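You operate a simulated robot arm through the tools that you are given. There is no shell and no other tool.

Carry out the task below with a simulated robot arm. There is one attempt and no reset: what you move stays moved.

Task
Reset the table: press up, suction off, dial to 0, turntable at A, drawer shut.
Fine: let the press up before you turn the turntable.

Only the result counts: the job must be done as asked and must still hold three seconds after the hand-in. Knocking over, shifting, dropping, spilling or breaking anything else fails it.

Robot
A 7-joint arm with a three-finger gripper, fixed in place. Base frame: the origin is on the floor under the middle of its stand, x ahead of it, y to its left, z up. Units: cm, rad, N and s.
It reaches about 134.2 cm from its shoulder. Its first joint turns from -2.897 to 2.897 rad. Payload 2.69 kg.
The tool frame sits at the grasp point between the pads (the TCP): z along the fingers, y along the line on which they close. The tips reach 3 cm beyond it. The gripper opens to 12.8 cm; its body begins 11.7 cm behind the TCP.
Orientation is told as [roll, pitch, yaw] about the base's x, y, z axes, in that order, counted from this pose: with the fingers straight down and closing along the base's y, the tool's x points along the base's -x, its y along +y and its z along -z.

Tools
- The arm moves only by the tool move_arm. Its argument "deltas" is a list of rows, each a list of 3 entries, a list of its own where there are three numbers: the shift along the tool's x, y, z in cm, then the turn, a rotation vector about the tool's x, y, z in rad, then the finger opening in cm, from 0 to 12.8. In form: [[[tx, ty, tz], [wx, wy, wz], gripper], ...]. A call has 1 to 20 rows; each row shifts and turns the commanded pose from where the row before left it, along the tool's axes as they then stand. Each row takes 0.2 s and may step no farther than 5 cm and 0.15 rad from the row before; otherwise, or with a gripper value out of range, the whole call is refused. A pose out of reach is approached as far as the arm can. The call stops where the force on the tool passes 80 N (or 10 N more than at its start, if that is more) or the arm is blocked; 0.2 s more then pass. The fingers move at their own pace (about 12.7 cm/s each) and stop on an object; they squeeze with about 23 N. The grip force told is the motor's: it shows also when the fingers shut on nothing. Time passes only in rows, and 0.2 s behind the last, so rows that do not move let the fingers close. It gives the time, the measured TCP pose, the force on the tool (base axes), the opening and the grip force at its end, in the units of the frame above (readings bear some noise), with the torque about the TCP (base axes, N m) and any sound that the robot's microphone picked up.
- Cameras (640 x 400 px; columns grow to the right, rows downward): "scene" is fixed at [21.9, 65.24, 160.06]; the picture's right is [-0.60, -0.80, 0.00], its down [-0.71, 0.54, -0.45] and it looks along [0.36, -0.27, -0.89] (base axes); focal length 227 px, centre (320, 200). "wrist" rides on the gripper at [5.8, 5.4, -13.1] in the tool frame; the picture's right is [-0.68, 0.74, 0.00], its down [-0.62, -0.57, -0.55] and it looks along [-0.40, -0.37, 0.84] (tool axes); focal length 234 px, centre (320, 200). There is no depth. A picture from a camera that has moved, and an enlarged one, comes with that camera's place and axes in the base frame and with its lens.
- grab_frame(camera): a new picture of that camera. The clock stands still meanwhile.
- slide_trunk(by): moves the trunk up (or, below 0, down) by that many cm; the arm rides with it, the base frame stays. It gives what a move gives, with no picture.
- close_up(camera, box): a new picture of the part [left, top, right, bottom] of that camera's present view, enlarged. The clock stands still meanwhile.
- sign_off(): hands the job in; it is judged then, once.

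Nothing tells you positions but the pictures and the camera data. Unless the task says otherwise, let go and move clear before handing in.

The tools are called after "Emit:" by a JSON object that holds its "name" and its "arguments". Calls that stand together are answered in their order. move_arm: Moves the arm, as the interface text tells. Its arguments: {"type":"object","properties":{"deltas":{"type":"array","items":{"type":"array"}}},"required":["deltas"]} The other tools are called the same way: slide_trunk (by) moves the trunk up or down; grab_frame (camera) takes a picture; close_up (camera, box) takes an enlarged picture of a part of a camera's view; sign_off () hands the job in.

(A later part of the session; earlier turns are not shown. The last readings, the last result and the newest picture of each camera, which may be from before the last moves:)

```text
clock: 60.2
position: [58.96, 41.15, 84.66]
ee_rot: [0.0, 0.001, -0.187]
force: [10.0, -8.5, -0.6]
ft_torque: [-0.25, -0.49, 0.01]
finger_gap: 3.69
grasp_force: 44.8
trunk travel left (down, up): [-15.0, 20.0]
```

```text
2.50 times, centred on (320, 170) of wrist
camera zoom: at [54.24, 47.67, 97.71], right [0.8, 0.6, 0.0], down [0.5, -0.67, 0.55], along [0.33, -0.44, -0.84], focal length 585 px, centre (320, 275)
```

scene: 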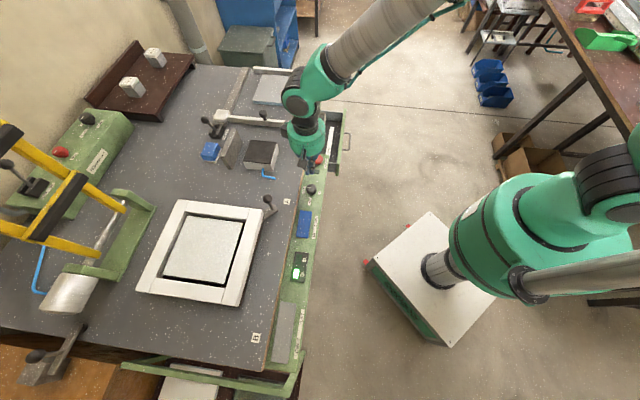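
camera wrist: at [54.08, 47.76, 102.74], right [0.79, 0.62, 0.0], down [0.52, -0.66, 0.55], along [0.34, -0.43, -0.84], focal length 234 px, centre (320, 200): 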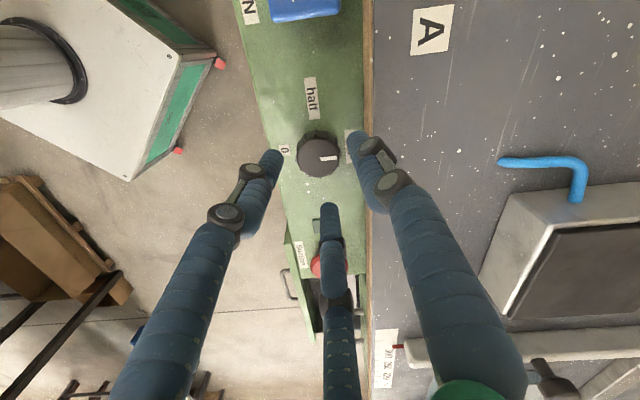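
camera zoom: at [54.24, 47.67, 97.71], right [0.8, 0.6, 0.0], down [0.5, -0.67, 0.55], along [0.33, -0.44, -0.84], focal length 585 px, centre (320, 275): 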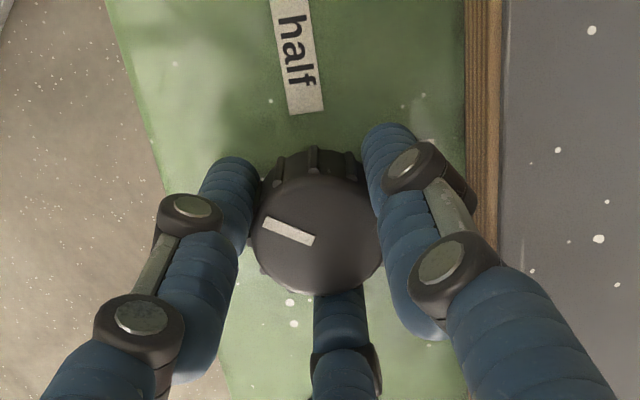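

Emit:
{"name": "move_arm", "arguments": {"deltas": [[[0, 0, 0], [0, 0, -0.09], 3.0], [[0, 0, 0], [0, 0, -0.09], 3.0], [[0, 0, 0], [0, 0, -0.09], 3.0], [[0, 0, 0], [0, 0, -0.09], 3.0], [[0, 0, 0], [0, 0, -0.09], 3.0], [[0, 0, 0], [0, 0, -0.09], 3.0], [[0, 0, 0], [0, 0, 0], 3.0]]}}

Emit:
{"name": "close_up", "arguments": {"camera": "wrist", "box": [240, 90, 400, 250]}}

```text
clock: 61.8
position: [58.9, 41.33, 84.57]
ee_rot: [0.0, 0.0, 0.352]
force: [14.3, -17.8, 1.6]
ft_torque: [-0.52, -0.43, -0.02]
finger_gap: 3.7
grasp_force: 44.7
trunk travel left (down, up): [-15.0, 20.0]
```

```text
2.50 times, centred on (320, 170) of wrist
camera zoom: at [51.64, 44.33, 97.71], right [0.38, 0.93, 0.0], down [0.77, -0.32, 0.55], along [0.51, -0.21, -0.84], focal length 585 px, centre (320, 275)
```

zoom: 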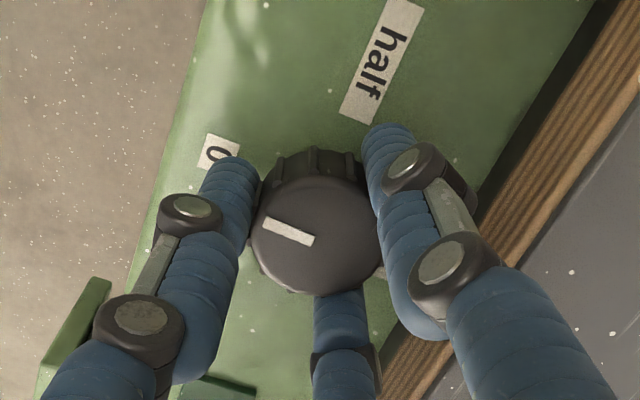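

I'll release, lift higher and check where the pointer ended.

Emit:
{"name": "move_arm", "arguments": {"deltas": [[[0, 0, 0], [0, 0, 0], 4.8], [[0, 0, 0], [0, 0, 0], 5], [[0, 0, -2], [0, 0, 0], 5], [[0, 0, -3], [0, 0, 0.12], 5], [[0, 0, -3], [0, 0, 0.12], 5], [[0, 0, -3], [0, 0, 0.11], 5], [[0, 0, -3], [0, 0, 0], 3], [[0, 0, 0], [0, 0, 0], 0], [[0, 0, 0], [0, 0, 0], 0]]}}

Emit:
{"name": "close_up", "arguments": {"camera": "wrist", "box": [260, 60, 400, 180]}}

Emit:
{"name": "close_up", "arguments": {"camera": "scene", "box": [280, 160, 340, 220]}}

```text
clock: 63.8
position: [58.83, 41.23, 98.64]
ee_rot: [0.001, 0.001, 0.002]
force: [0.3, 1.2, 0.5]
ft_torque: [-0.01, -0.02, -0.02]
finger_gap: 0.21
grasp_force: 23.5
trunk travel left (down, up): [-15.0, 20.0]
```

```text
3.33 times, centred on (330, 120) of wrist
camera zoom: at [53.0, 46.59, 111.69], right [0.68, 0.74, 0.0], down [0.62, -0.56, 0.55], along [0.4, -0.37, -0.84], focal length 781 px, centre (287, 467)
```

zoom: 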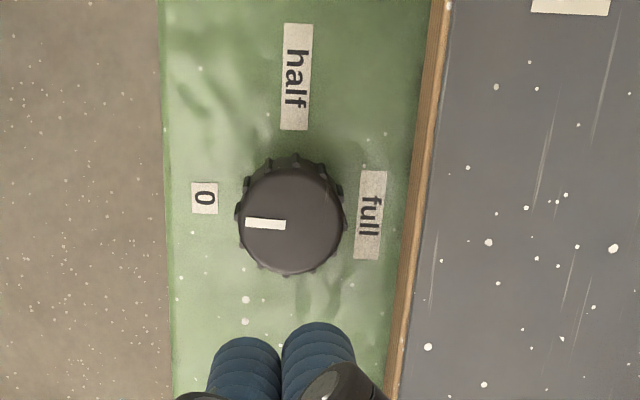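

```text
6.67 times, centred on (310, 190) of scene
camera zoom: at [21.9, 65.24, 160.06], right [-0.6, -0.8, 0.0], down [-0.71, 0.54, -0.45], along [0.36, -0.27, -0.89], focal length 1511 px, centre (387, 267)
```

zoom: 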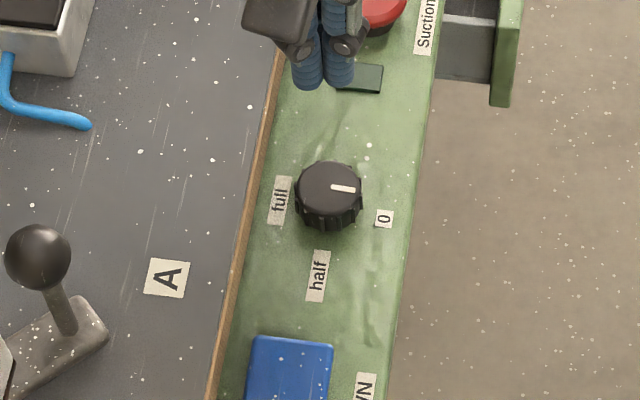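

The pointer is at or very near 0. I'll zoom in closer to measure its angle.

Emit:
{"name": "close_up", "arguments": {"camera": "wrist", "box": [296, 100, 346, 150]}}

Emit:
{"name": "close_up", "arguments": {"camera": "scene", "box": [296, 176, 326, 206]}}

```text
8.00 times, centred on (321, 125) of wrist
camera zoom: at [53.0, 46.59, 111.69], right [0.68, 0.74, 0.0], down [0.62, -0.56, 0.55], along [0.4, -0.37, -0.84], focal length 1873 px, centre (312, 800)
```

zoom: 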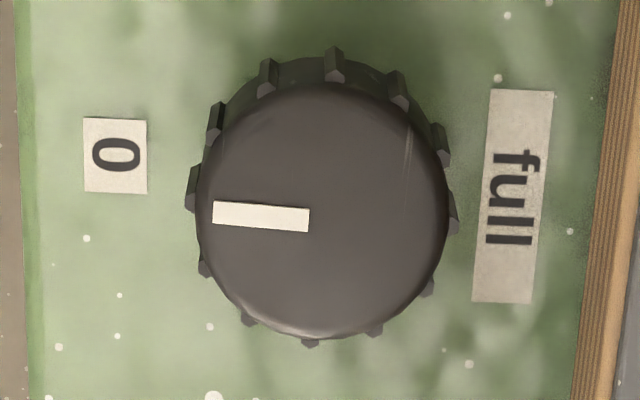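

```text
13.33 times, centred on (311, 191) of scene
camera zoom: at [21.9, 65.24, 160.06], right [-0.6, -0.8, 0.0], down [-0.71, 0.54, -0.45], along [0.36, -0.27, -0.89], focal length 3022 px, centre (440, 320)
```

zoom: 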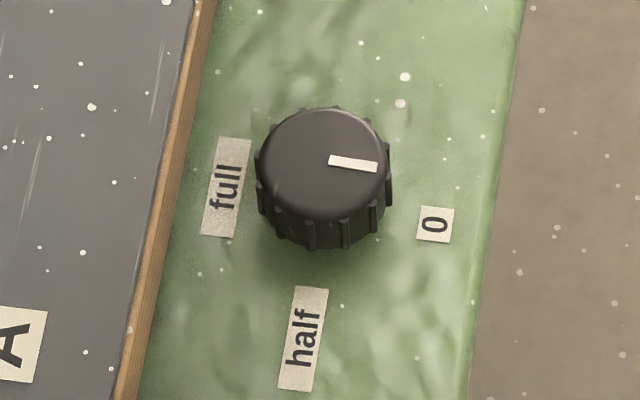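

The pointer looks 2–4° short of exact 0. I'll grip once more and nudge it a few degrees further, watching for a stop.

Emit:
{"name": "move_arm", "arguments": {"deltas": [[[-0.1, 0, 3], [0, 0, 0], 3], [[0, 0, 3], [0, 0, 0], 5], [[0, 0, 3], [0, 0, 0], 5], [[0, 0, 2], [0, 0, 0], 5], [[0, 0, 1.5], [0, 0, 0], 5], [[0, 0, 1.0], [0, 0, 0], 5], [[0, 0, 0.5], [0, 0, 0], 5], [[0, 0, 0], [0, 0, 0], 4.2], [[0, 0, 0], [0, 0, 0], 3.4], [[0, 0, 0], [0, 0, 0], 3], [[0, 0, 0], [0, 0, 0], 3]]}}

Emit:
{"name": "close_up", "arguments": {"camera": "wrist", "box": [280, 110, 360, 210]}}

```text
clock: 66.2
position: [59.01, 41.29, 84.63]
ee_rot: [0.001, -0.001, 0.002]
force: [-3.4, -4.4, 1.3]
ft_torque: [-0.12, 0.14, 0.03]
finger_gap: 3.81
grasp_force: 6.0
trunk travel left (down, up): [-15.0, 20.0]
```

```text
4.00 times, centred on (320, 160) of wrist
camera zoom: at [53.13, 46.7, 97.74], right [0.67, 0.74, 0.0], down [0.62, -0.56, 0.55], along [0.4, -0.37, -0.84], focal length 937 px, centre (320, 360)
```

zoom: 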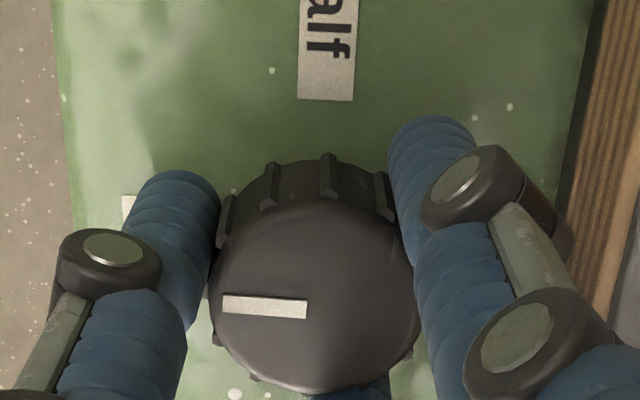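

Emit:
{"name": "move_arm", "arguments": {"deltas": [[[0, 0, 0], [0, 0, 0], 2.5], [[0, 0, 0], [0, 0, 0], 2.5], [[0, 0, 0], [0, 0, -0.03], 2.5], [[0, 0, 0], [0, 0, -0.03], 2.5], [[0, 0, 0], [0, 0, 0], 2.5]]}}

Emit:
{"name": "close_up", "arguments": {"camera": "wrist", "box": [280, 110, 360, 210]}}

```text
clock: 67.4
position: [59.1, 41.29, 84.57]
ee_rot: [-0.001, 0.0, 0.063]
force: [-8.4, -2.2, 4.5]
ft_torque: [-0.06, 0.48, -0.3]
finger_gap: 3.73
grasp_force: 44.8
trunk travel left (down, up): [-15.0, 20.0]
```

```text
4.00 times, centred on (320, 160) of wrist
camera zoom: at [52.82, 46.3, 97.72], right [0.63, 0.78, 0.0], down [0.65, -0.53, 0.55], along [0.43, -0.35, -0.84], focal length 937 px, centre (320, 360)
```

zoom: 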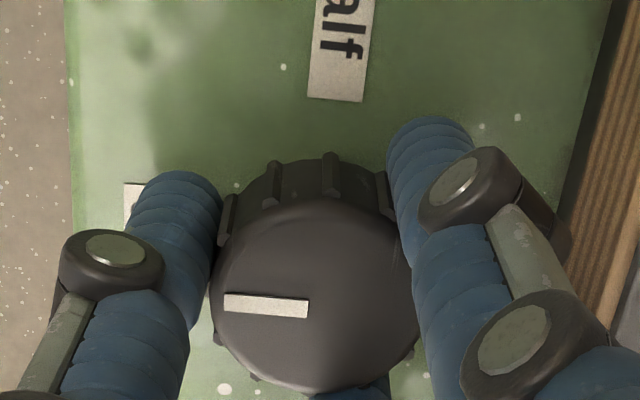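

Emit:
{"name": "move_arm", "arguments": {"deltas": [[[0, 0, 0], [0, 0, -0.03], 2.5], [[0, 0, 0], [0, 0, 0], 2.5]]}}

Emit:
{"name": "close_up", "arguments": {"camera": "wrist", "box": [280, 110, 360, 210]}}

```text
clock: 68.0
position: [58.93, 41.28, 84.64]
ee_rot: [-0.002, 0.001, 0.093]
force: [-9.0, -3.8, 5.4]
ft_torque: [-0.01, 0.23, -0.65]
finger_gap: 3.71
grasp_force: 44.7
trunk travel left (down, up): [-15.0, 20.0]
```

```text
4.00 times, centred on (320, 160) of wrist
camera zoom: at [52.67, 46.12, 97.71], right [0.61, 0.8, 0.0], down [0.67, -0.51, 0.55], along [0.44, -0.33, -0.84], focal length 937 px, centre (320, 360)
```

zoom: 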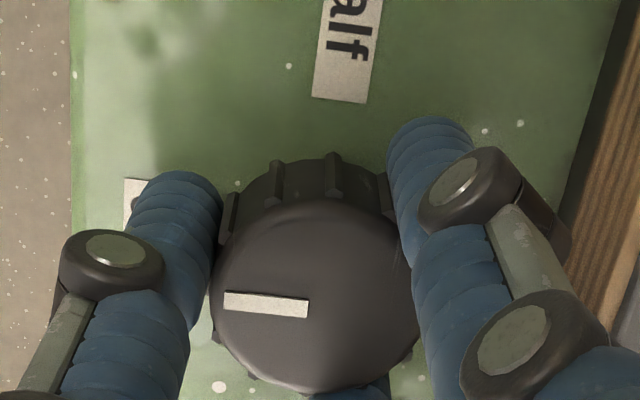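

The torque climbs against the turn, so the dial is at its end stop at 0. I'll let go, rise and verify.

Emit:
{"name": "move_arm", "arguments": {"deltas": [[[0, 0, 0], [0, 0, 0], 4.8], [[0, 0, 0], [0, 0, 0], 5], [[0, 0, 0], [0, 0, 0], 5], [[0, 0, -2], [0, 0, 0], 5], [[0, 0, -3], [0, 0, 0.093], 5], [[0, 0, -3], [0, 0, 0], 5], [[0, 0, -3], [0, 0, 0], 5], [[0, 0, -3], [0, 0, 0], 3], [[0, 0, 0], [0, 0, 0], 0], [[0, 0, 0], [0, 0, 0], 0]]}}

Emit:
{"name": "close_up", "arguments": {"camera": "wrist", "box": [296, 100, 346, 150]}}

Emit:
{"name": "close_up", "arguments": {"camera": "scene", "box": [240, 100, 400, 200]}}

Emit:
{"name": "grab_frame", "arguments": {"camera": "scene"}}

```text
clock: 70.2
position: [59.2, 41.39, 98.53]
ee_rot: [-0.001, 0.0, -0.004]
force: [-0.1, 0.7, -0.3]
ft_torque: [0.01, 0.03, -0.02]
finger_gap: 0.2
grasp_force: 22.9
trunk travel left (down, up): [-15.0, 20.0]
```

```text
8.00 times, centred on (321, 125) of wrist
camera zoom: at [53.27, 46.77, 111.66], right [0.68, 0.74, 0.0], down [0.62, -0.57, 0.55], along [0.4, -0.37, -0.84], focal length 1873 px, centre (312, 800)
```

zoom: 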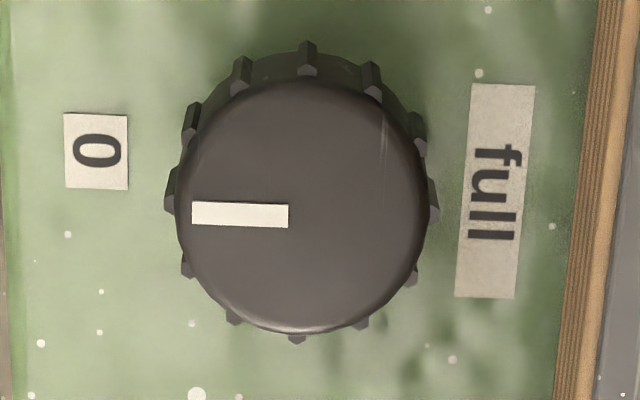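

```text
4.00 times, centred on (320, 150) of scene
camera zoom: at [21.9, 65.24, 160.06], right [-0.6, -0.8, 0.0], down [-0.71, 0.54, -0.45], along [0.36, -0.27, -0.89], focal length 906 px, centre (320, 400)
```

zoom: 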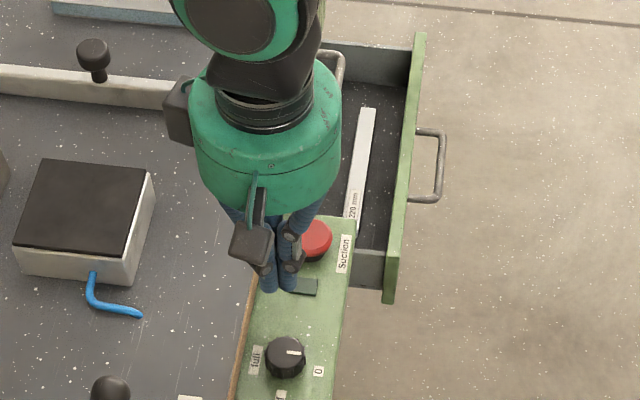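

```text
taken
```

scene: 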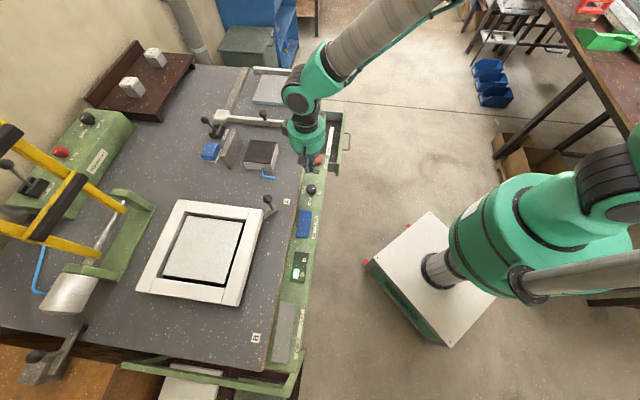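

The dial is at 0, square with the labels. Now I'll move to the robot side of the rail to look into the drawer from above.

Emit:
{"name": "move_arm", "arguments": {"deltas": [[[-0.85, -3.93, -1.2], [0, 0, 0], 0], [[-0.85, -3.93, -1.2], [0, 0, 0], 0], [[-0.85, -3.93, -1.2], [0, 0, 0], 0], [[-0.85, -3.93, -1.2], [0, 0, 0], 0], [[-0.85, -3.93, -1.2], [0, 0, 0], 0], [[-0.85, -3.93, -1.2], [0, 0, 0], 0], [[-0.85, -3.93, -1.2], [0, 0, 0], 0], [[-0.85, -3.93, -1.2], [0, 0, 0], 0], [[0, 0, 0], [0, 0, 0], 0]]}}

Emit:
{"name": "grab_frame", "arguments": {"camera": "wrist"}}

Emit:
{"name": "grab_frame", "arguments": {"camera": "scene"}}

Emit:
{"name": "close_up", "arguments": {"camera": "scene", "box": [280, 90, 380, 190]}}

```text
clock: 72.2
position: [65.8, 9.79, 108.15]
ee_rot: [0.0, 0.0, 0.0]
force: [0.4, -0.8, 0.5]
ft_torque: [0.07, 0.03, 0.02]
finger_gap: 0.2
grasp_force: 23.5
trunk travel left (down, up): [-15.0, 20.0]
```

```text
taken
camera wrist: at [60.14, 15.19, 121.16], right [0.68, 0.74, 0.0], down [0.62, -0.57, 0.55], along [0.4, -0.37, -0.84], focal length 234 px, centre (320, 200)
```

wrist: 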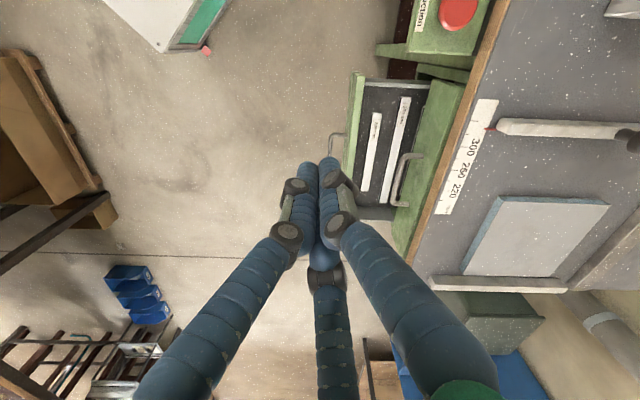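

```text
taken
```

scene: 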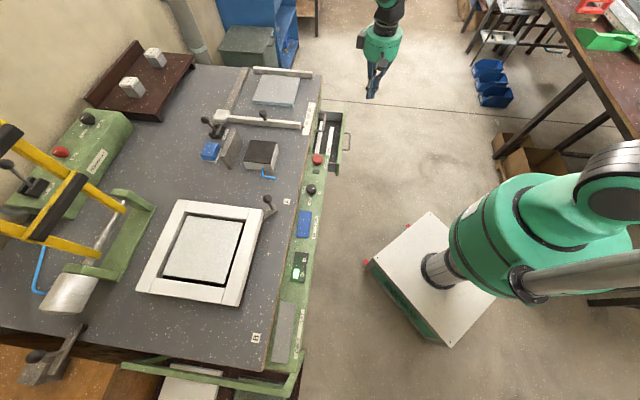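

```text
4.00 times, centred on (330, 140) of scene
camera zoom: at [21.9, 65.24, 160.06], right [-0.6, -0.8, 0.0], down [-0.71, 0.54, -0.45], along [0.36, -0.27, -0.89], focal length 906 px, centre (280, 440)
```

zoom: 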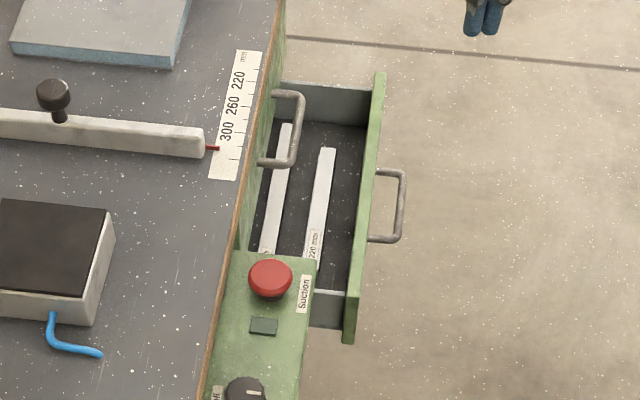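

Emit:
{"name": "close_up", "arguments": {"camera": "wrist", "box": [300, 0, 500, 260]}}

```text
1.54 times, centred on (400, 130) of wrist
camera zoom: at [60.14, 15.19, 121.16], right [0.68, 0.74, 0.0], down [0.62, -0.57, 0.55], along [0.4, -0.37, -0.84], focal length 360 px, centre (197, 308)
```

zoom: 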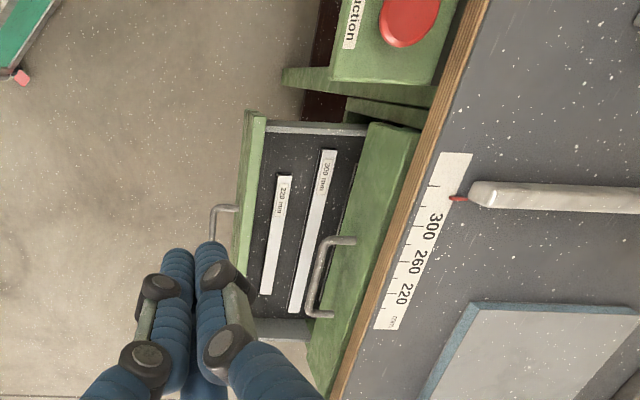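

Emit:
{"name": "close_up", "arguments": {"camera": "scene", "box": [320, 100, 390, 180]}}

Emit:
{"name": "close_up", "arguments": {"camera": "wrist", "box": [320, 50, 420, 150]}}

```text
5.00 times, centred on (355, 140) of scene
camera zoom: at [21.9, 65.24, 160.06], right [-0.6, -0.8, 0.0], down [-0.71, 0.54, -0.45], along [0.36, -0.27, -0.89], focal length 1133 px, centre (145, 500)
```

zoom: 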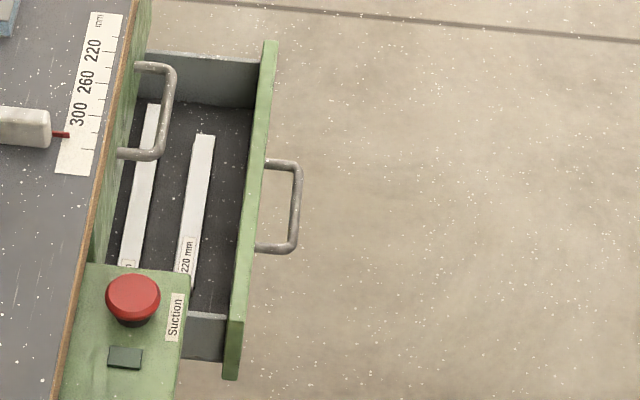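

```text
4.00 times, centred on (370, 100) of wrist
camera zoom: at [60.14, 15.19, 121.16], right [0.68, 0.74, 0.0], down [0.62, -0.57, 0.55], along [0.4, -0.37, -0.84], focal length 937 px, centre (120, 600)
```

zoom: 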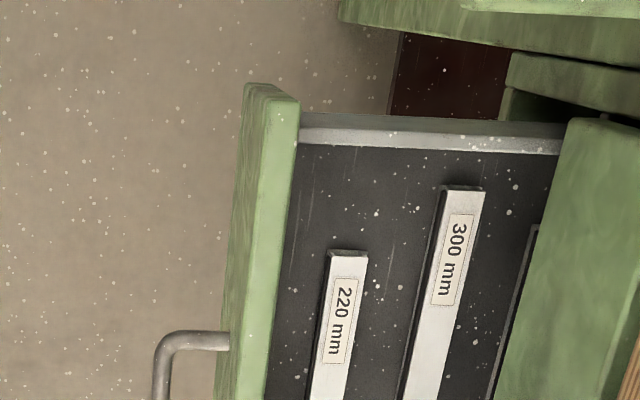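

Two drawers are stacked under the table edge: the upper one is shut and the lower one is open about 14 cm. The lower front panel spans z≈58–69, and its handle juts out 4 cm. A vertical hand would foul the table edge, so I'll tilt the fingers 45° toward the table and push the panel beside its handle. First I'll move outside and above it, then tilt.

Emit:
{"name": "move_arm", "arguments": {"deltas": [[[-2.51, -2.41, 1.86], [0, 0, 0], 0], [[-2.51, -2.41, 1.86], [0, 0, 0], 0], [[-2.51, -2.41, 1.86], [0, 0, 0], 0], [[-2.51, -2.41, 1.86], [0, 0, 0], 0], [[-2.51, -2.41, 1.86], [0, 0, 0], 0], [[-2.51, -2.41, 1.86], [0, 0, 0], 0], [[-2.51, -2.41, 1.86], [0, 0, 0], 0], [[0, 0, 0], [-0.0926, -0.0926, 0], 0], [[0, 0, 0], [-0.0926, -0.0926, 0], 0], [[0, 0, 0], [-0.0926, -0.0926, 0], 0], [[0, 0, 0], [-0.0926, -0.0926, 0], 0], [[0, 0, 0], [-0.0926, -0.0926, 0], 0], [[0, 0, 0], [-0.0926, -0.0926, 0], 0], [[0, 0, 0], [0, 0, 0], 0]]}}

Emit:
{"name": "grab_frame", "arguments": {"camera": "scene"}}

Emit:
{"name": "grab_frame", "arguments": {"camera": "wrist"}}

```text
clock: 75.2
position: [83.39, -7.03, 95.26]
ee_rot: [0.618, -0.525, -0.171]
force: [0.1, 0.0, 0.3]
ft_torque: [-0.01, -0.04, 0.0]
finger_gap: 0.19
grasp_force: 22.8
trunk travel left (down, up): [-15.0, 20.0]
```

```text
taken
```

scene: 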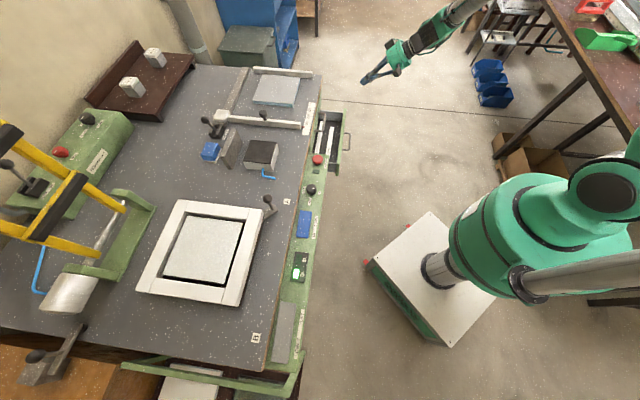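

```text
taken
camera wrist: at [71.05, -8.18, 104.21], right [0.47, 0.53, 0.71], down [0.33, -0.85, 0.41], along [0.82, 0.04, -0.57], focal length 234 px, centre (320, 200)
```

wrist: 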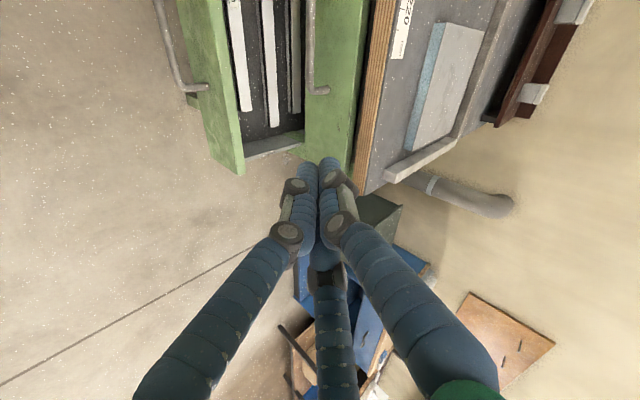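

The tilt is as intended, and the hand is outside the panel at n≈54, just past the end of its handle. I'll go straight down to panel height.

Emit:
{"name": "move_arm", "arguments": {"deltas": [[[2, -2, 2.83], [0, 0, 0], 0], [[2, -2, 2.83], [0, 0, 0], 0], [[2, -2, 2.83], [0, 0, 0], 0], [[2, -2, 2.83], [0, 0, 0], 0], [[2, -2, 2.83], [0, 0, 0], 0], [[2, -2, 2.83], [0, 0, 0], 0], [[2, -2, 2.83], [0, 0, 0], 0], [[0.6, -0.6, 0.85], [0, 0, 0], 0], [[0, 0, 0], [0, 0, 0], 0]]}}

Emit:
{"name": "grab_frame", "arguments": {"camera": "wrist"}}

Emit:
{"name": "close_up", "arguments": {"camera": "scene", "box": [280, 60, 420, 180]}}

```text
clock: 77.2
position: [83.51, -6.93, 65.91]
ee_rot: [0.617, -0.524, -0.172]
force: [0.2, 0.0, 0.3]
ft_torque: [0.01, 0.03, -0.01]
finger_gap: 0.21
grasp_force: 23.2
trunk travel left (down, up): [-15.0, 20.0]
```

```text
taken
camera wrist: at [71.11, -8.06, 74.96], right [0.47, 0.53, 0.71], down [0.33, -0.85, 0.41], along [0.82, 0.04, -0.57], focal length 234 px, centre (320, 200)
```

wrist: 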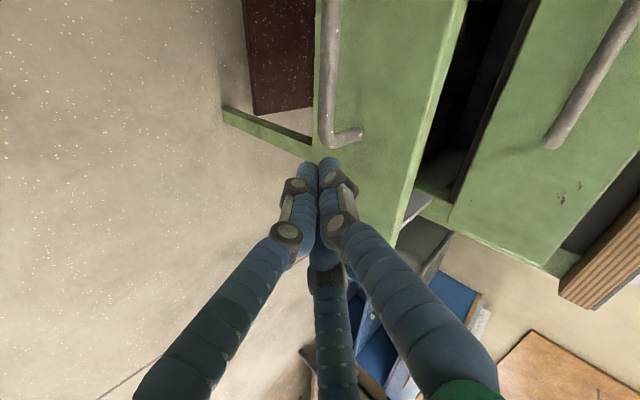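

```text
3.33 times, centred on (350, 120) of scene
camera zoom: at [21.9, 65.24, 160.06], right [-0.6, -0.8, 0.0], down [-0.71, 0.54, -0.45], along [0.36, -0.27, -0.89], focal length 755 px, centre (220, 467)
```

zoom: 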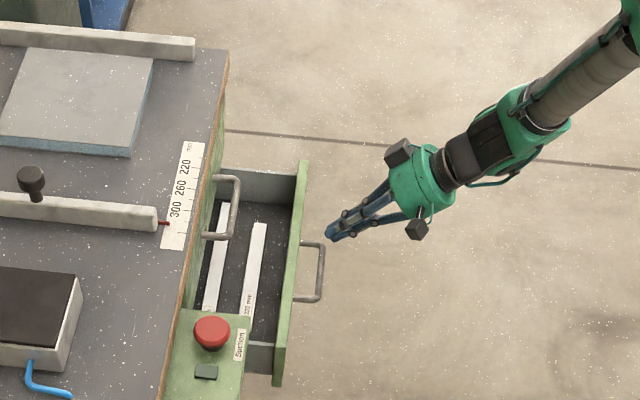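

The tips face the panel about 4 cm away, just clear of the handle's end. I'll push inward slowly.

Emit:
{"name": "move_arm", "arguments": {"deltas": [[[-0.5, 0.5, 0.707], [0, 0, 0], 0], [[-0.5, 0.5, 0.707], [0, 0, 0], 0], [[-0.5, 0.5, 0.707], [0, 0, 0], 0], [[-0.4, 0.4, 0.566], [0, 0, 0], 0], [[-0.4, 0.4, 0.566], [0, 0, 0], 0], [[-0.4, 0.4, 0.566], [0, 0, 0], 0], [[-0.4, 0.4, 0.566], [0, 0, 0], 0], [[0, 0, 0], [0, 0, 0], 0]]}}

Emit:
{"name": "grab_frame", "arguments": {"camera": "wrist"}}

Emit:
{"name": "close_up", "arguments": {"camera": "scene", "box": [280, 60, 420, 180]}}

```text
clock: 79.0
position: [87.83, -2.44, 66.06]
ee_rot: [0.617, -0.524, -0.171]
force: [-0.7, 0.4, 1.3]
ft_torque: [0.0, 0.01, 0.02]
finger_gap: 0.24
grasp_force: 23.2
trunk travel left (down, up): [-15.0, 20.0]
```

```text
taken
camera wrist: at [75.42, -3.6, 74.98], right [0.47, 0.53, 0.71], down [0.33, -0.85, 0.41], along [0.82, 0.04, -0.57], focal length 234 px, centre (320, 200)
```

wrist: 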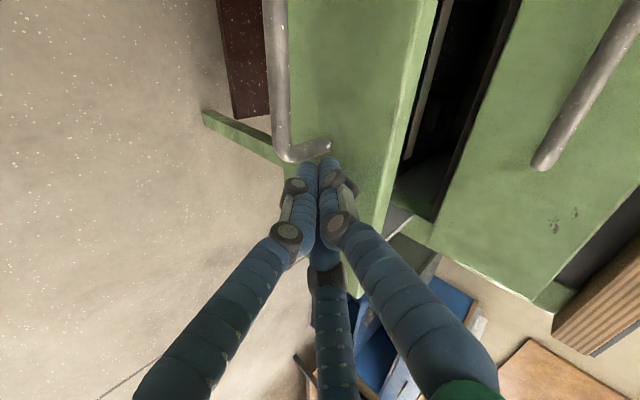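

```text
3.33 times, centred on (350, 120) of scene
camera zoom: at [21.9, 65.24, 160.06], right [-0.6, -0.8, 0.0], down [-0.71, 0.54, -0.45], along [0.36, -0.27, -0.89], focal length 755 px, centre (220, 467)
```

zoom: 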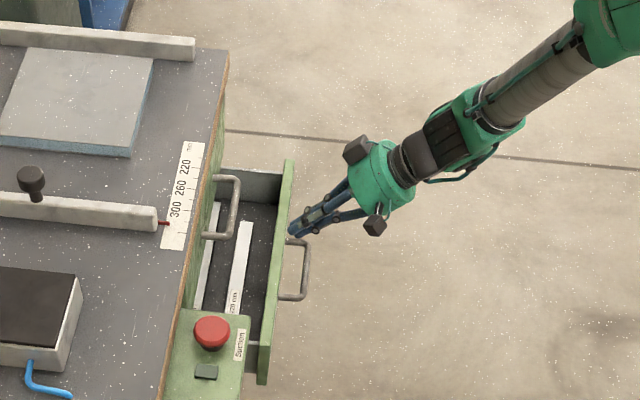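

The drawer slides in easily. I'll continue at the same slow pace.

Emit:
{"name": "move_arm", "arguments": {"deltas": [[[-0.4, 0.4, 0.566], [0, 0, 0], 0], [[-0.4, 0.4, 0.566], [0, 0, 0], 0], [[-0.4, 0.4, 0.566], [0, 0, 0], 0], [[-0.4, 0.4, 0.566], [0, 0, 0], 0], [[-0.4, 0.4, 0.566], [0, 0, 0], 0], [[-0.4, 0.4, 0.566], [0, 0, 0], 0], [[-0.4, 0.4, 0.566], [0, 0, 0], 0], [[-0.4, 0.4, 0.566], [0, 0, 0], 0], [[-0.4, 0.4, 0.566], [0, 0, 0], 0], [[-0.4, 0.4, 0.566], [0, 0, 0], 0], [[0, 0, 0], [0, 0, 0], 0]]}}

Emit:
{"name": "grab_frame", "arguments": {"camera": "wrist"}}

Emit:
{"name": "close_up", "arguments": {"camera": "scene", "box": [280, 60, 420, 180]}}

```text
clock: 81.4
position: [93.27, 3.33, 66.13]
ee_rot: [0.616, -0.523, -0.171]
force: [0.1, 0.6, -0.2]
ft_torque: [0.02, 0.05, 0.01]
finger_gap: 0.24
grasp_force: 22.8
trunk travel left (down, up): [-15.0, 20.0]
```

```text
taken
camera wrist: at [81.09, 2.14, 75.04], right [0.47, 0.53, 0.71], down [0.33, -0.85, 0.41], along [0.82, 0.04, -0.57], focal length 234 px, centre (320, 200)
```

wrist: 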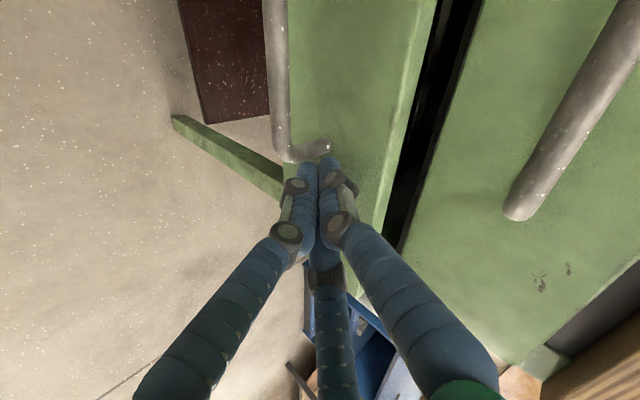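

```text
3.33 times, centred on (350, 120) of scene
camera zoom: at [21.9, 65.24, 160.06], right [-0.6, -0.8, 0.0], down [-0.71, 0.54, -0.45], along [0.36, -0.27, -0.89], focal length 755 px, centre (220, 467)
```

zoom: 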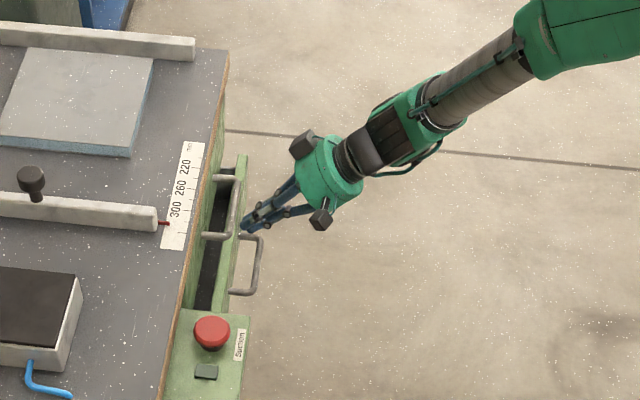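

Emit:
{"name": "move_arm", "arguments": {"deltas": [[[-0.4, 0.4, 0.566], [0, 0, 0], 0], [[-0.4, 0.4, 0.566], [0, 0, 0], 0], [[-0.35, 0.35, 0.495], [0, 0, 0], 0], [[-0.3, 0.3, 0.424], [0, 0, 0], 0], [[-0.25, 0.25, 0.354], [0, 0, 0], 0], [[-0.2, 0.2, 0.283], [0, 0, 0], 0], [[0, 0, 0], [0, 0, 0], 0]]}}

Emit:
{"name": "grab_frame", "arguments": {"camera": "wrist"}}

Emit:
{"name": "close_up", "arguments": {"camera": "scene", "box": [280, 60, 420, 180]}}

```text
clock: 83.0
position: [96.16, 5.65, 65.92]
ee_rot: [0.616, -0.523, -0.171]
force: [0.6, -0.1, 0.0]
ft_torque: [0.02, 0.0, 0.02]
finger_gap: 0.22
grasp_force: 22.9
trunk travel left (down, up): [-15.0, 20.0]
```

```text
taken
camera wrist: at [83.87, 4.67, 74.94], right [0.47, 0.53, 0.71], down [0.33, -0.85, 0.41], along [0.82, 0.04, -0.57], focal length 234 px, centre (320, 200)
```

wrist: 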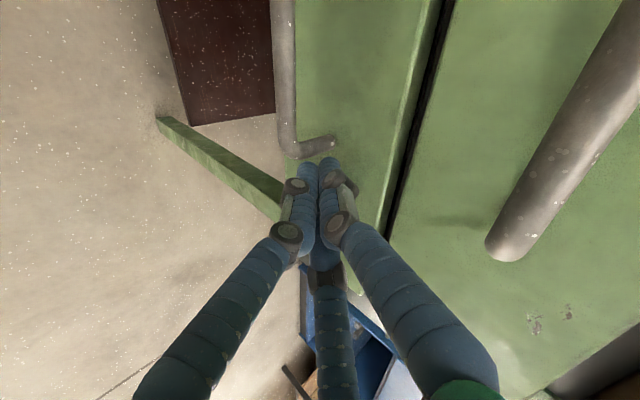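

```text
3.33 times, centred on (350, 120) of scene
camera zoom: at [21.9, 65.24, 160.06], right [-0.6, -0.8, 0.0], down [-0.71, 0.54, -0.45], along [0.36, -0.27, -0.89], focal length 755 px, centre (220, 467)
```

zoom: 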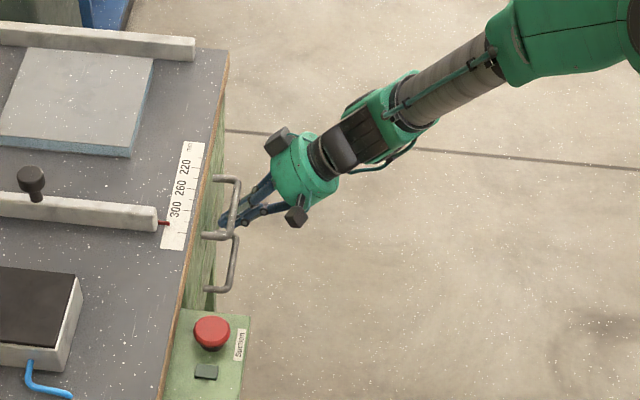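

A narrow gap is left. I'll push on gently until it seats.

Emit:
{"name": "move_arm", "arguments": {"deltas": [[[-0.2, 0.2, 0.283], [0, 0, 0], 0], [[-0.2, 0.2, 0.283], [0, 0, 0], 0], [[-0.2, 0.2, 0.283], [0, 0, 0], 0], [[-0.15, 0.15, 0.212], [0, 0, 0], 0], [[0, 0, 0], [0, 0, 0], 0]]}}

Emit:
{"name": "grab_frame", "arguments": {"camera": "wrist"}}

```text
clock: 83.9
position: [96.68, 5.8, 65.48]
ee_rot: [0.614, -0.519, -0.177]
force: [-14.3, -16.5, 7.7]
ft_torque: [0.0, -0.1, 0.08]
finger_gap: 0.21
grasp_force: 23.0
trunk travel left (down, up): [-15.0, 20.0]
stopped in row 4: the force on the tool passed its limit at 88 N (the readings are from after the stop); the commanded pose is now the measured one
```

```text
taken
camera wrist: at [84.31, 4.97, 74.58], right [0.48, 0.53, 0.7], down [0.33, -0.85, 0.41], along [0.81, 0.04, -0.58], focal length 234 px, centre (320, 200)
```

wrist: 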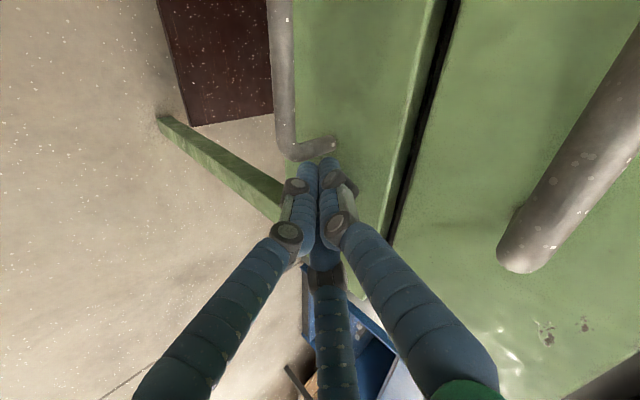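

It met a firm stop. I'll back straight out, rise and check that the lower front is flush with the upper one.

Emit:
{"name": "move_arm", "arguments": {"deltas": [[[0.5, -0.5, -0.707], [0, 0, 0], 0], [[1, -1, -1.414], [0, 0, 0], 0], [[1.5, -1.5, -2.12], [0, 0, 0], 0], [[1.5, -1.5, -2.12], [0, 0, 0], 0], [[2, -2, -2.83], [0, 0, 0], 0], [[2, -2, -2.83], [0, 0, 0], 0], [[0, 0, 0], [0, 0, 0], 0]]}}

Emit:
{"name": "grab_frame", "arguments": {"camera": "wrist"}}

Emit:
{"name": "close_up", "arguments": {"camera": "scene", "box": [280, 60, 420, 180]}}

```text
clock: 85.5
position: [84.46, -5.6, 65.7]
ee_rot: [0.613, -0.519, -0.173]
force: [1.1, -0.1, 0.5]
ft_torque: [-0.03, -0.01, 0.0]
finger_gap: 0.23
grasp_force: 22.2
trunk travel left (down, up): [-15.0, 20.0]
```

```text
taken
camera wrist: at [72.34, -6.67, 74.74], right [0.48, 0.53, 0.7], down [0.33, -0.85, 0.41], along [0.81, 0.04, -0.58], focal length 234 px, centre (320, 200)
```

wrist: 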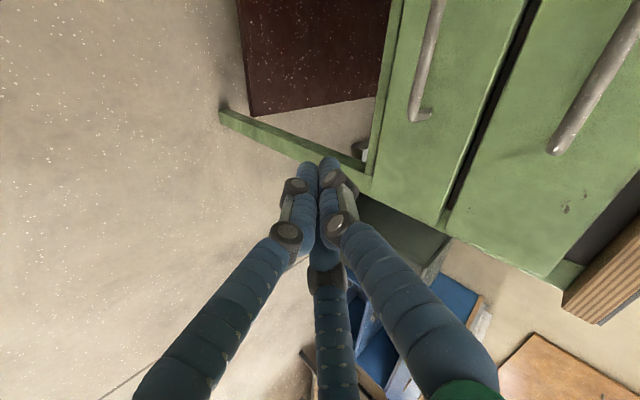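

```text
3.33 times, centred on (350, 120) of scene
camera zoom: at [21.9, 65.24, 160.06], right [-0.6, -0.8, 0.0], down [-0.71, 0.54, -0.45], along [0.36, -0.27, -0.89], focal length 755 px, centre (220, 467)
```

zoom: 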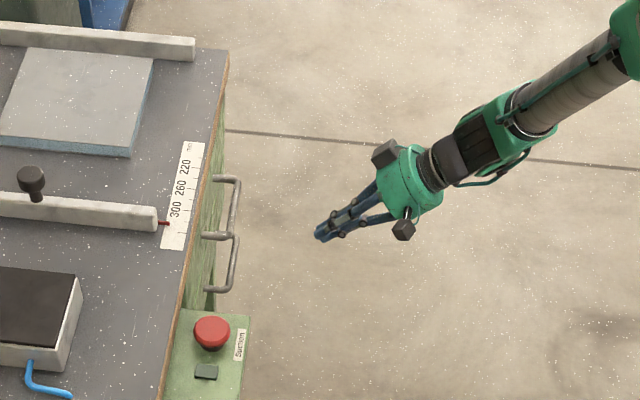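

Emit:
{"name": "close_up", "arguments": {"camera": "wrist", "box": [360, 120, 600, 320]}}

Emit:
{"name": "close_up", "arguments": {"camera": "scene", "box": [300, 90, 350, 180]}}

```text
2.00 times, centred on (480, 220) of wrist
camera zoom: at [72.34, -6.67, 74.74], right [0.48, 0.53, 0.7], down [0.33, -0.85, 0.41], along [0.81, 0.04, -0.58], focal length 468 px, centre (0, 160)
```

zoom: 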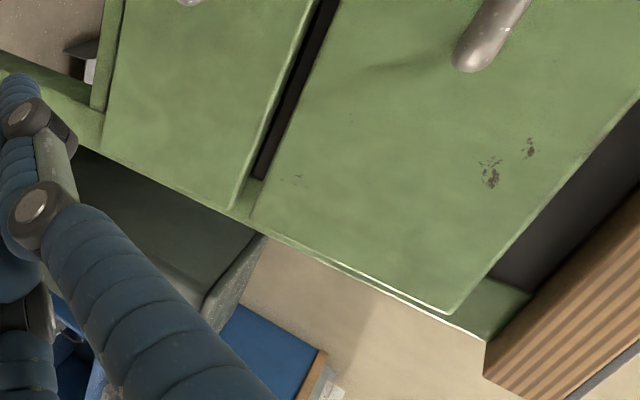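

```text
4.44 times, centred on (325, 135) of scene
camera zoom: at [21.9, 65.24, 160.06], right [-0.6, -0.8, 0.0], down [-0.71, 0.54, -0.45], along [0.36, -0.27, -0.89], focal length 1007 px, centre (298, 489)
```

zoom: 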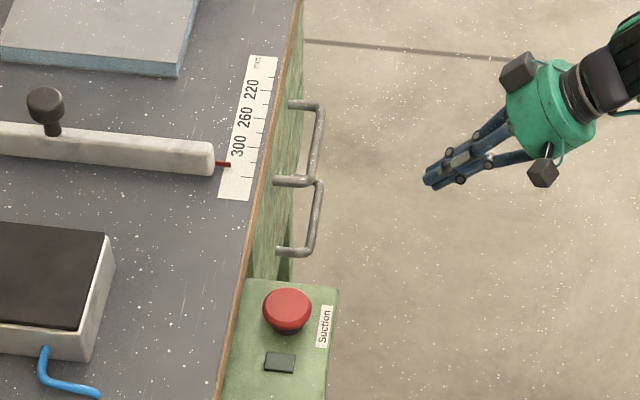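

The lower front is flush with the upper one, so the drawer is shut. I'll rise, straighten the hand, and then check everything again, including the A/B panel.

Emit:
{"name": "move_arm", "arguments": {"deltas": [[[-2, 2, -2.83], [0, 0, 0], 0], [[-2, 2, -2.83], [0, 0, 0], 0], [[-2, 2, -2.83], [0, 0, 0], 0], [[-2, 2, -2.83], [0, 0, 0], 0], [[-2, 2, -2.83], [0, 0, 0], 0], [[-2, 2, -2.83], [0, 0, 0], 0], [[-2, 2, -2.83], [0, 0, 0], 0], [[-2, 2, -2.83], [0, 0, 0], 0], [[-2, 2, -2.83], [0, 0, 0], 0], [[-2, 2, -2.83], [0, 0, 0], 0], [[0, 0, 0], [0.0926, 0.0926, 0], 0], [[0, 0, 0], [0.0926, 0.0926, 0], 0], [[0, 0, 0], [0.0926, 0.0926, 0], 0], [[0, 0, 0], [0.0926, 0.0926, 0], 0], [[0, 0, 0], [0.0926, 0.0926, 0], 0], [[0, 0, 0], [0.0926, 0.0926, 0], 0], [[0, 0, 0], [0, 0, 0], 0]]}}

Emit:
{"name": "grab_frame", "arguments": {"camera": "scene"}}

Emit:
{"name": "close_up", "arguments": {"camera": "scene", "box": [220, 180, 380, 280]}}

Emit:
{"name": "close_up", "arguments": {"camera": "scene", "box": [20, 170, 280, 330]}}

Emit:
{"name": "close_up", "arguments": {"camera": "scene", "box": [0, 90, 160, 240]}}

```text
clock: 89.1
position: [84.81, -5.67, 105.61]
ee_rot: [-0.003, 0.007, -0.005]
force: [0.0, 0.3, -0.2]
ft_torque: [-0.02, 0.04, -0.02]
finger_gap: 0.2
grasp_force: 23.1
trunk travel left (down, up): [-15.0, 20.0]
```

```text
taken
```

scene: 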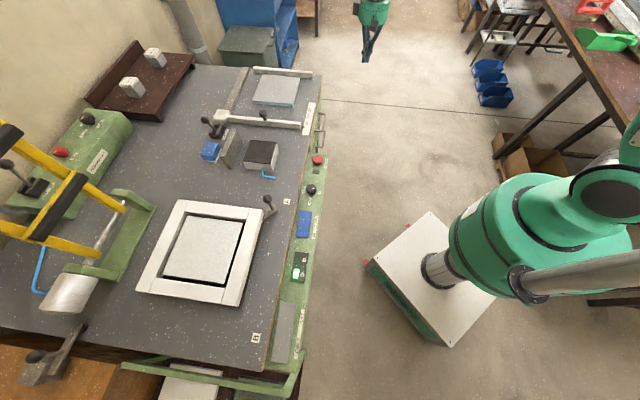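

```text
4.00 times, centred on (300, 230) of scene
camera zoom: at [21.9, 65.24, 160.06], right [-0.6, -0.8, 0.0], down [-0.71, 0.54, -0.45], along [0.36, -0.27, -0.89], focal length 906 px, centre (400, 80)
```

zoom: 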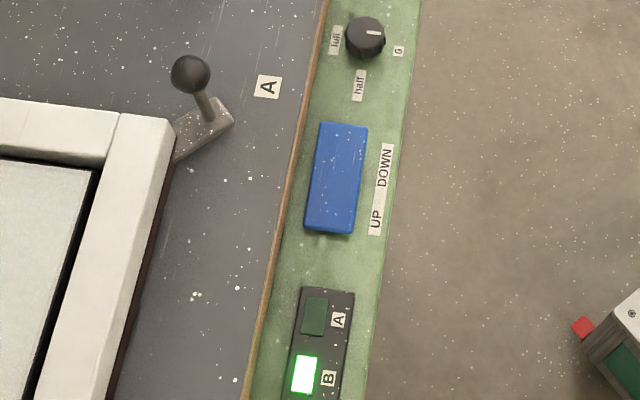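

```text
2.46 times, centred on (150, 250) of scene
camera zoom: at [21.9, 65.24, 160.06], right [-0.6, -0.8, 0.0], down [-0.71, 0.54, -0.45], along [0.36, -0.27, -0.89], focal length 558 px, centre (738, 77)
```

zoom: 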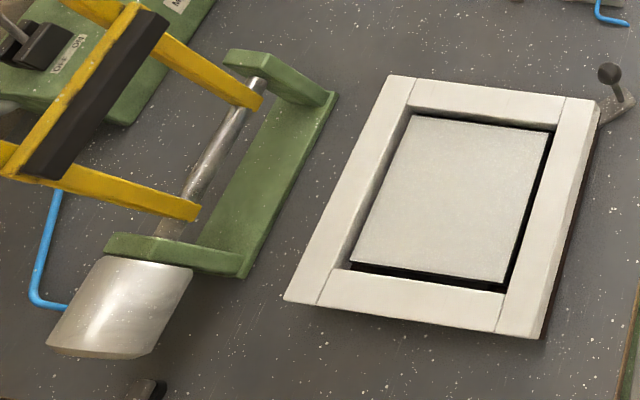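

```text
2.67 times, centred on (80, 165) of scene
camera zoom: at [21.9, 65.24, 160.06], right [-0.6, -0.8, 0.0], down [-0.71, 0.54, -0.45], along [0.36, -0.27, -0.89], focal length 604 px, centre (960, 293)
```

zoom: 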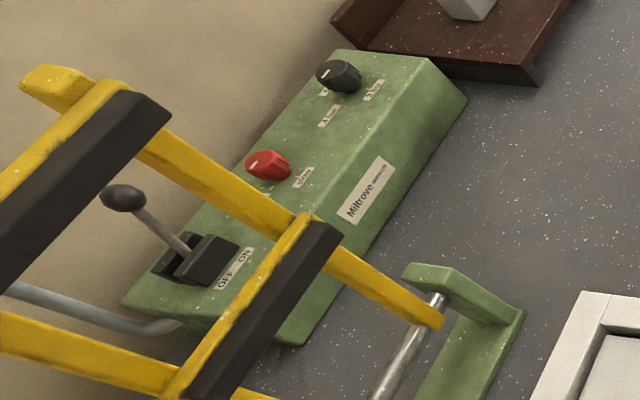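

Everything looks as asked except the panel lamp, which still shows B although the turntable sits at its A stop. I'll go over for a closer look at the panel and the handle with the wrist camera.

Emit:
{"name": "move_arm", "arguments": {"deltas": [[[3.0, 3.6, -0.7], [0, 0, 0], 0], [[3.0, 3.6, -0.7], [0, 0, 0], 0], [[3.0, 3.6, -0.7], [0, 0, 0], 0], [[3.0, 3.6, -0.5], [0, 0, 0], 0], [[3.0, 3.6, 0], [0, 0, 0], 0], [[3.0, 3.6, 0], [0, 0, 0], 0], [[3.0, 3.6, 0], [0, 0, 0], 0], [[3.0, 3.6, 0], [0, 0, 0], 0], [[3.0, 3.6, 0], [0, 0, 0], 0], [[3.0, 3.6, 0], [0, 0, 0], 0], [[3.0, 3.6, 0], [0, 0, 0], 0], [[3.0, 3.6, 0], [0, 0, 0], 0], [[3.0, 3.6, 0], [0, 0, 0], 0], [[3.0, 3.6, 0], [0, 0, 0], 0], [[3.0, 3.6, 0], [0, 0, 0], 0], [[0, 3.0, 0], [0, 0, 0], 0], [[0, 3.0, 0], [0, 0, 0], 0], [[0, 0, 0], [0, 0, 0], 0]]}}

Emit:
{"name": "grab_frame", "arguments": {"camera": "wrist"}}

Emit:
{"name": "close_up", "arguments": {"camera": "wrist", "box": [240, 20, 440, 180]}}

```text
clock: 92.9
position: [40.01, 54.51, 108.28]
ee_rot: [0.0, 0.006, -0.006]
force: [-0.3, 0.5, -0.2]
ft_torque: [-0.05, 0.04, -0.03]
finger_gap: 0.23
grasp_force: 23.5
trunk travel left (down, up): [-15.0, 20.0]
```

```text
taken
camera wrist: at [34.29, 59.91, 121.42], right [0.68, 0.73, -0.01], down [0.62, -0.57, 0.55], along [0.4, -0.38, -0.84], focal length 234 px, centre (320, 200)
```

wrist: 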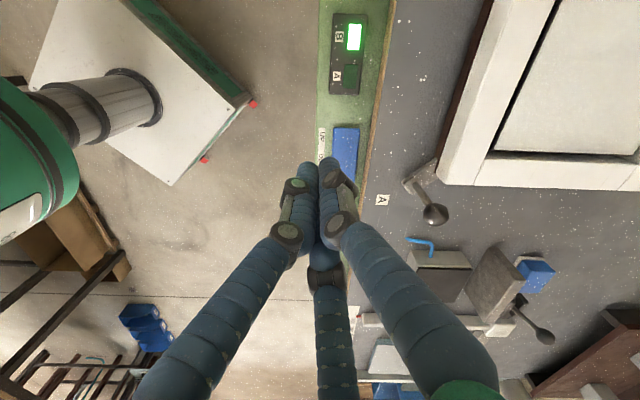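

```text
2.50 times, centred on (340, 100) of wrist
camera zoom: at [34.29, 59.91, 121.42], right [0.68, 0.73, -0.01], down [0.62, -0.57, 0.55], along [0.4, -0.38, -0.84], focal length 585 px, centre (270, 450)
```

zoom: 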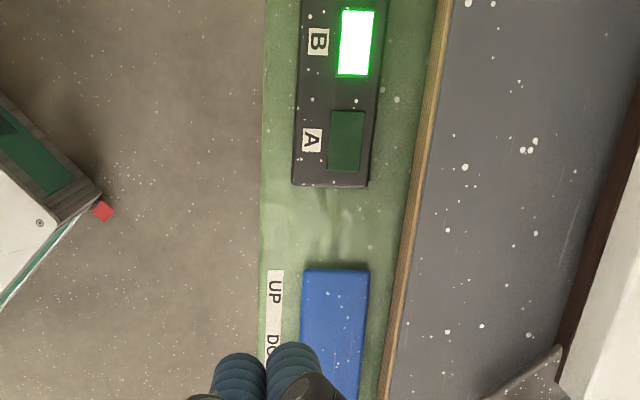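

The panel is just two lamps. The frame has turned a full 90° from where it started, it rests against its stop, and the handle is at the A mark, so I trust the turntable over the lamp. I'll move the hand back to a clear spot and do a last check.

Emit:
{"name": "move_arm", "arguments": {"deltas": [[[-2.5, -2.4, -1.5], [0, 0, 0], 0], [[-2.5, -2.4, -1.5], [0, 0, 0], 0], [[-2.5, -2.4, -1.5], [0, 0, 0], 0], [[-2.5, -2.4, -1.5], [0, 0, 0], 0], [[-2.5, -2.4, -1.5], [0, 0, 0], 4], [[-2.5, -2.4, -1.5], [0, 0, 0], 8], [[-2.5, -2.4, -1.5], [0, 0, 0], 12], [[-2.5, -2.4, -1.0], [0, 0, 0], 12.8], [[0, 0, 0], [0, 0, 0], 12.8], [[0, 0, 0], [0, 0, 0], 12.8]]}}

Emit:
{"name": "grab_frame", "arguments": {"camera": "scene"}}

Emit:
{"name": "close_up", "arguments": {"camera": "scene", "box": [240, 100, 400, 200]}}

Emit:
{"name": "close_up", "arguments": {"camera": "scene", "box": [120, 170, 340, 330]}}

Emit:
{"name": "grab_frame", "arguments": {"camera": "wrist"}}

```text
clock: 95.1
position: [60.13, 35.18, 119.71]
ee_rot: [0.0, 0.004, -0.005]
force: [-0.7, -0.6, 0.0]
ft_torque: [-0.01, -0.01, 0.03]
finger_gap: 12.82
grasp_force: 0.1
trunk travel left (down, up): [-15.0, 20.0]
```

```text
taken
```

scene: 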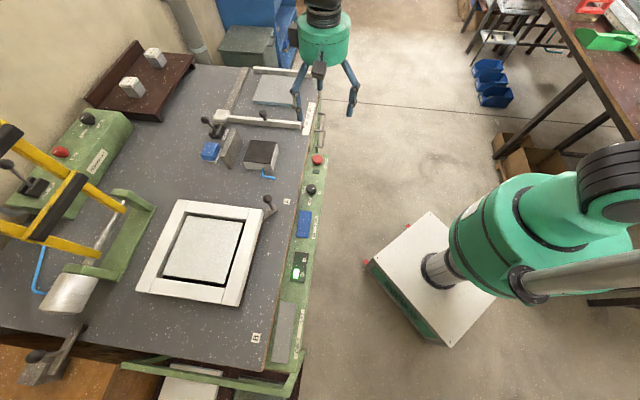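

```text
4.00 times, centred on (320, 150) of scene
camera zoom: at [21.9, 65.24, 160.06], right [-0.6, -0.8, 0.0], down [-0.71, 0.54, -0.45], along [0.36, -0.27, -0.89], focal length 906 px, centre (320, 400)
```

zoom: 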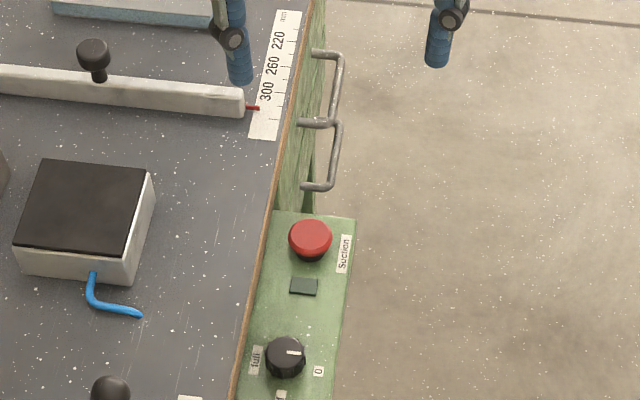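

```text
2.50 times, centred on (230, 250) of scene
camera zoom: at [21.9, 65.24, 160.06], right [-0.6, -0.8, 0.0], down [-0.71, 0.54, -0.45], along [0.36, -0.27, -0.89], focal length 567 px, centre (545, 75)
```

zoom: 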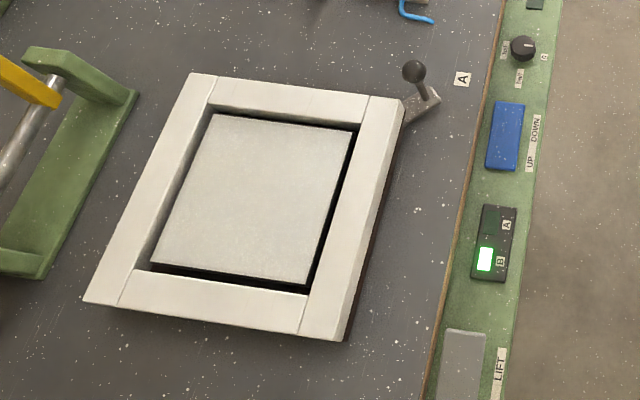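

```text
taken
camera wrist: at [54.38, 40.59, 132.79], right [0.68, 0.73, -0.01], down [0.62, -0.57, 0.55], along [0.4, -0.37, -0.84], focal length 234 px, centre (320, 200)
```

wrist: 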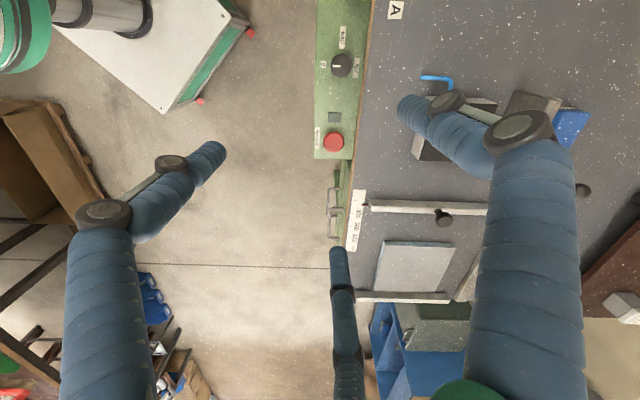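

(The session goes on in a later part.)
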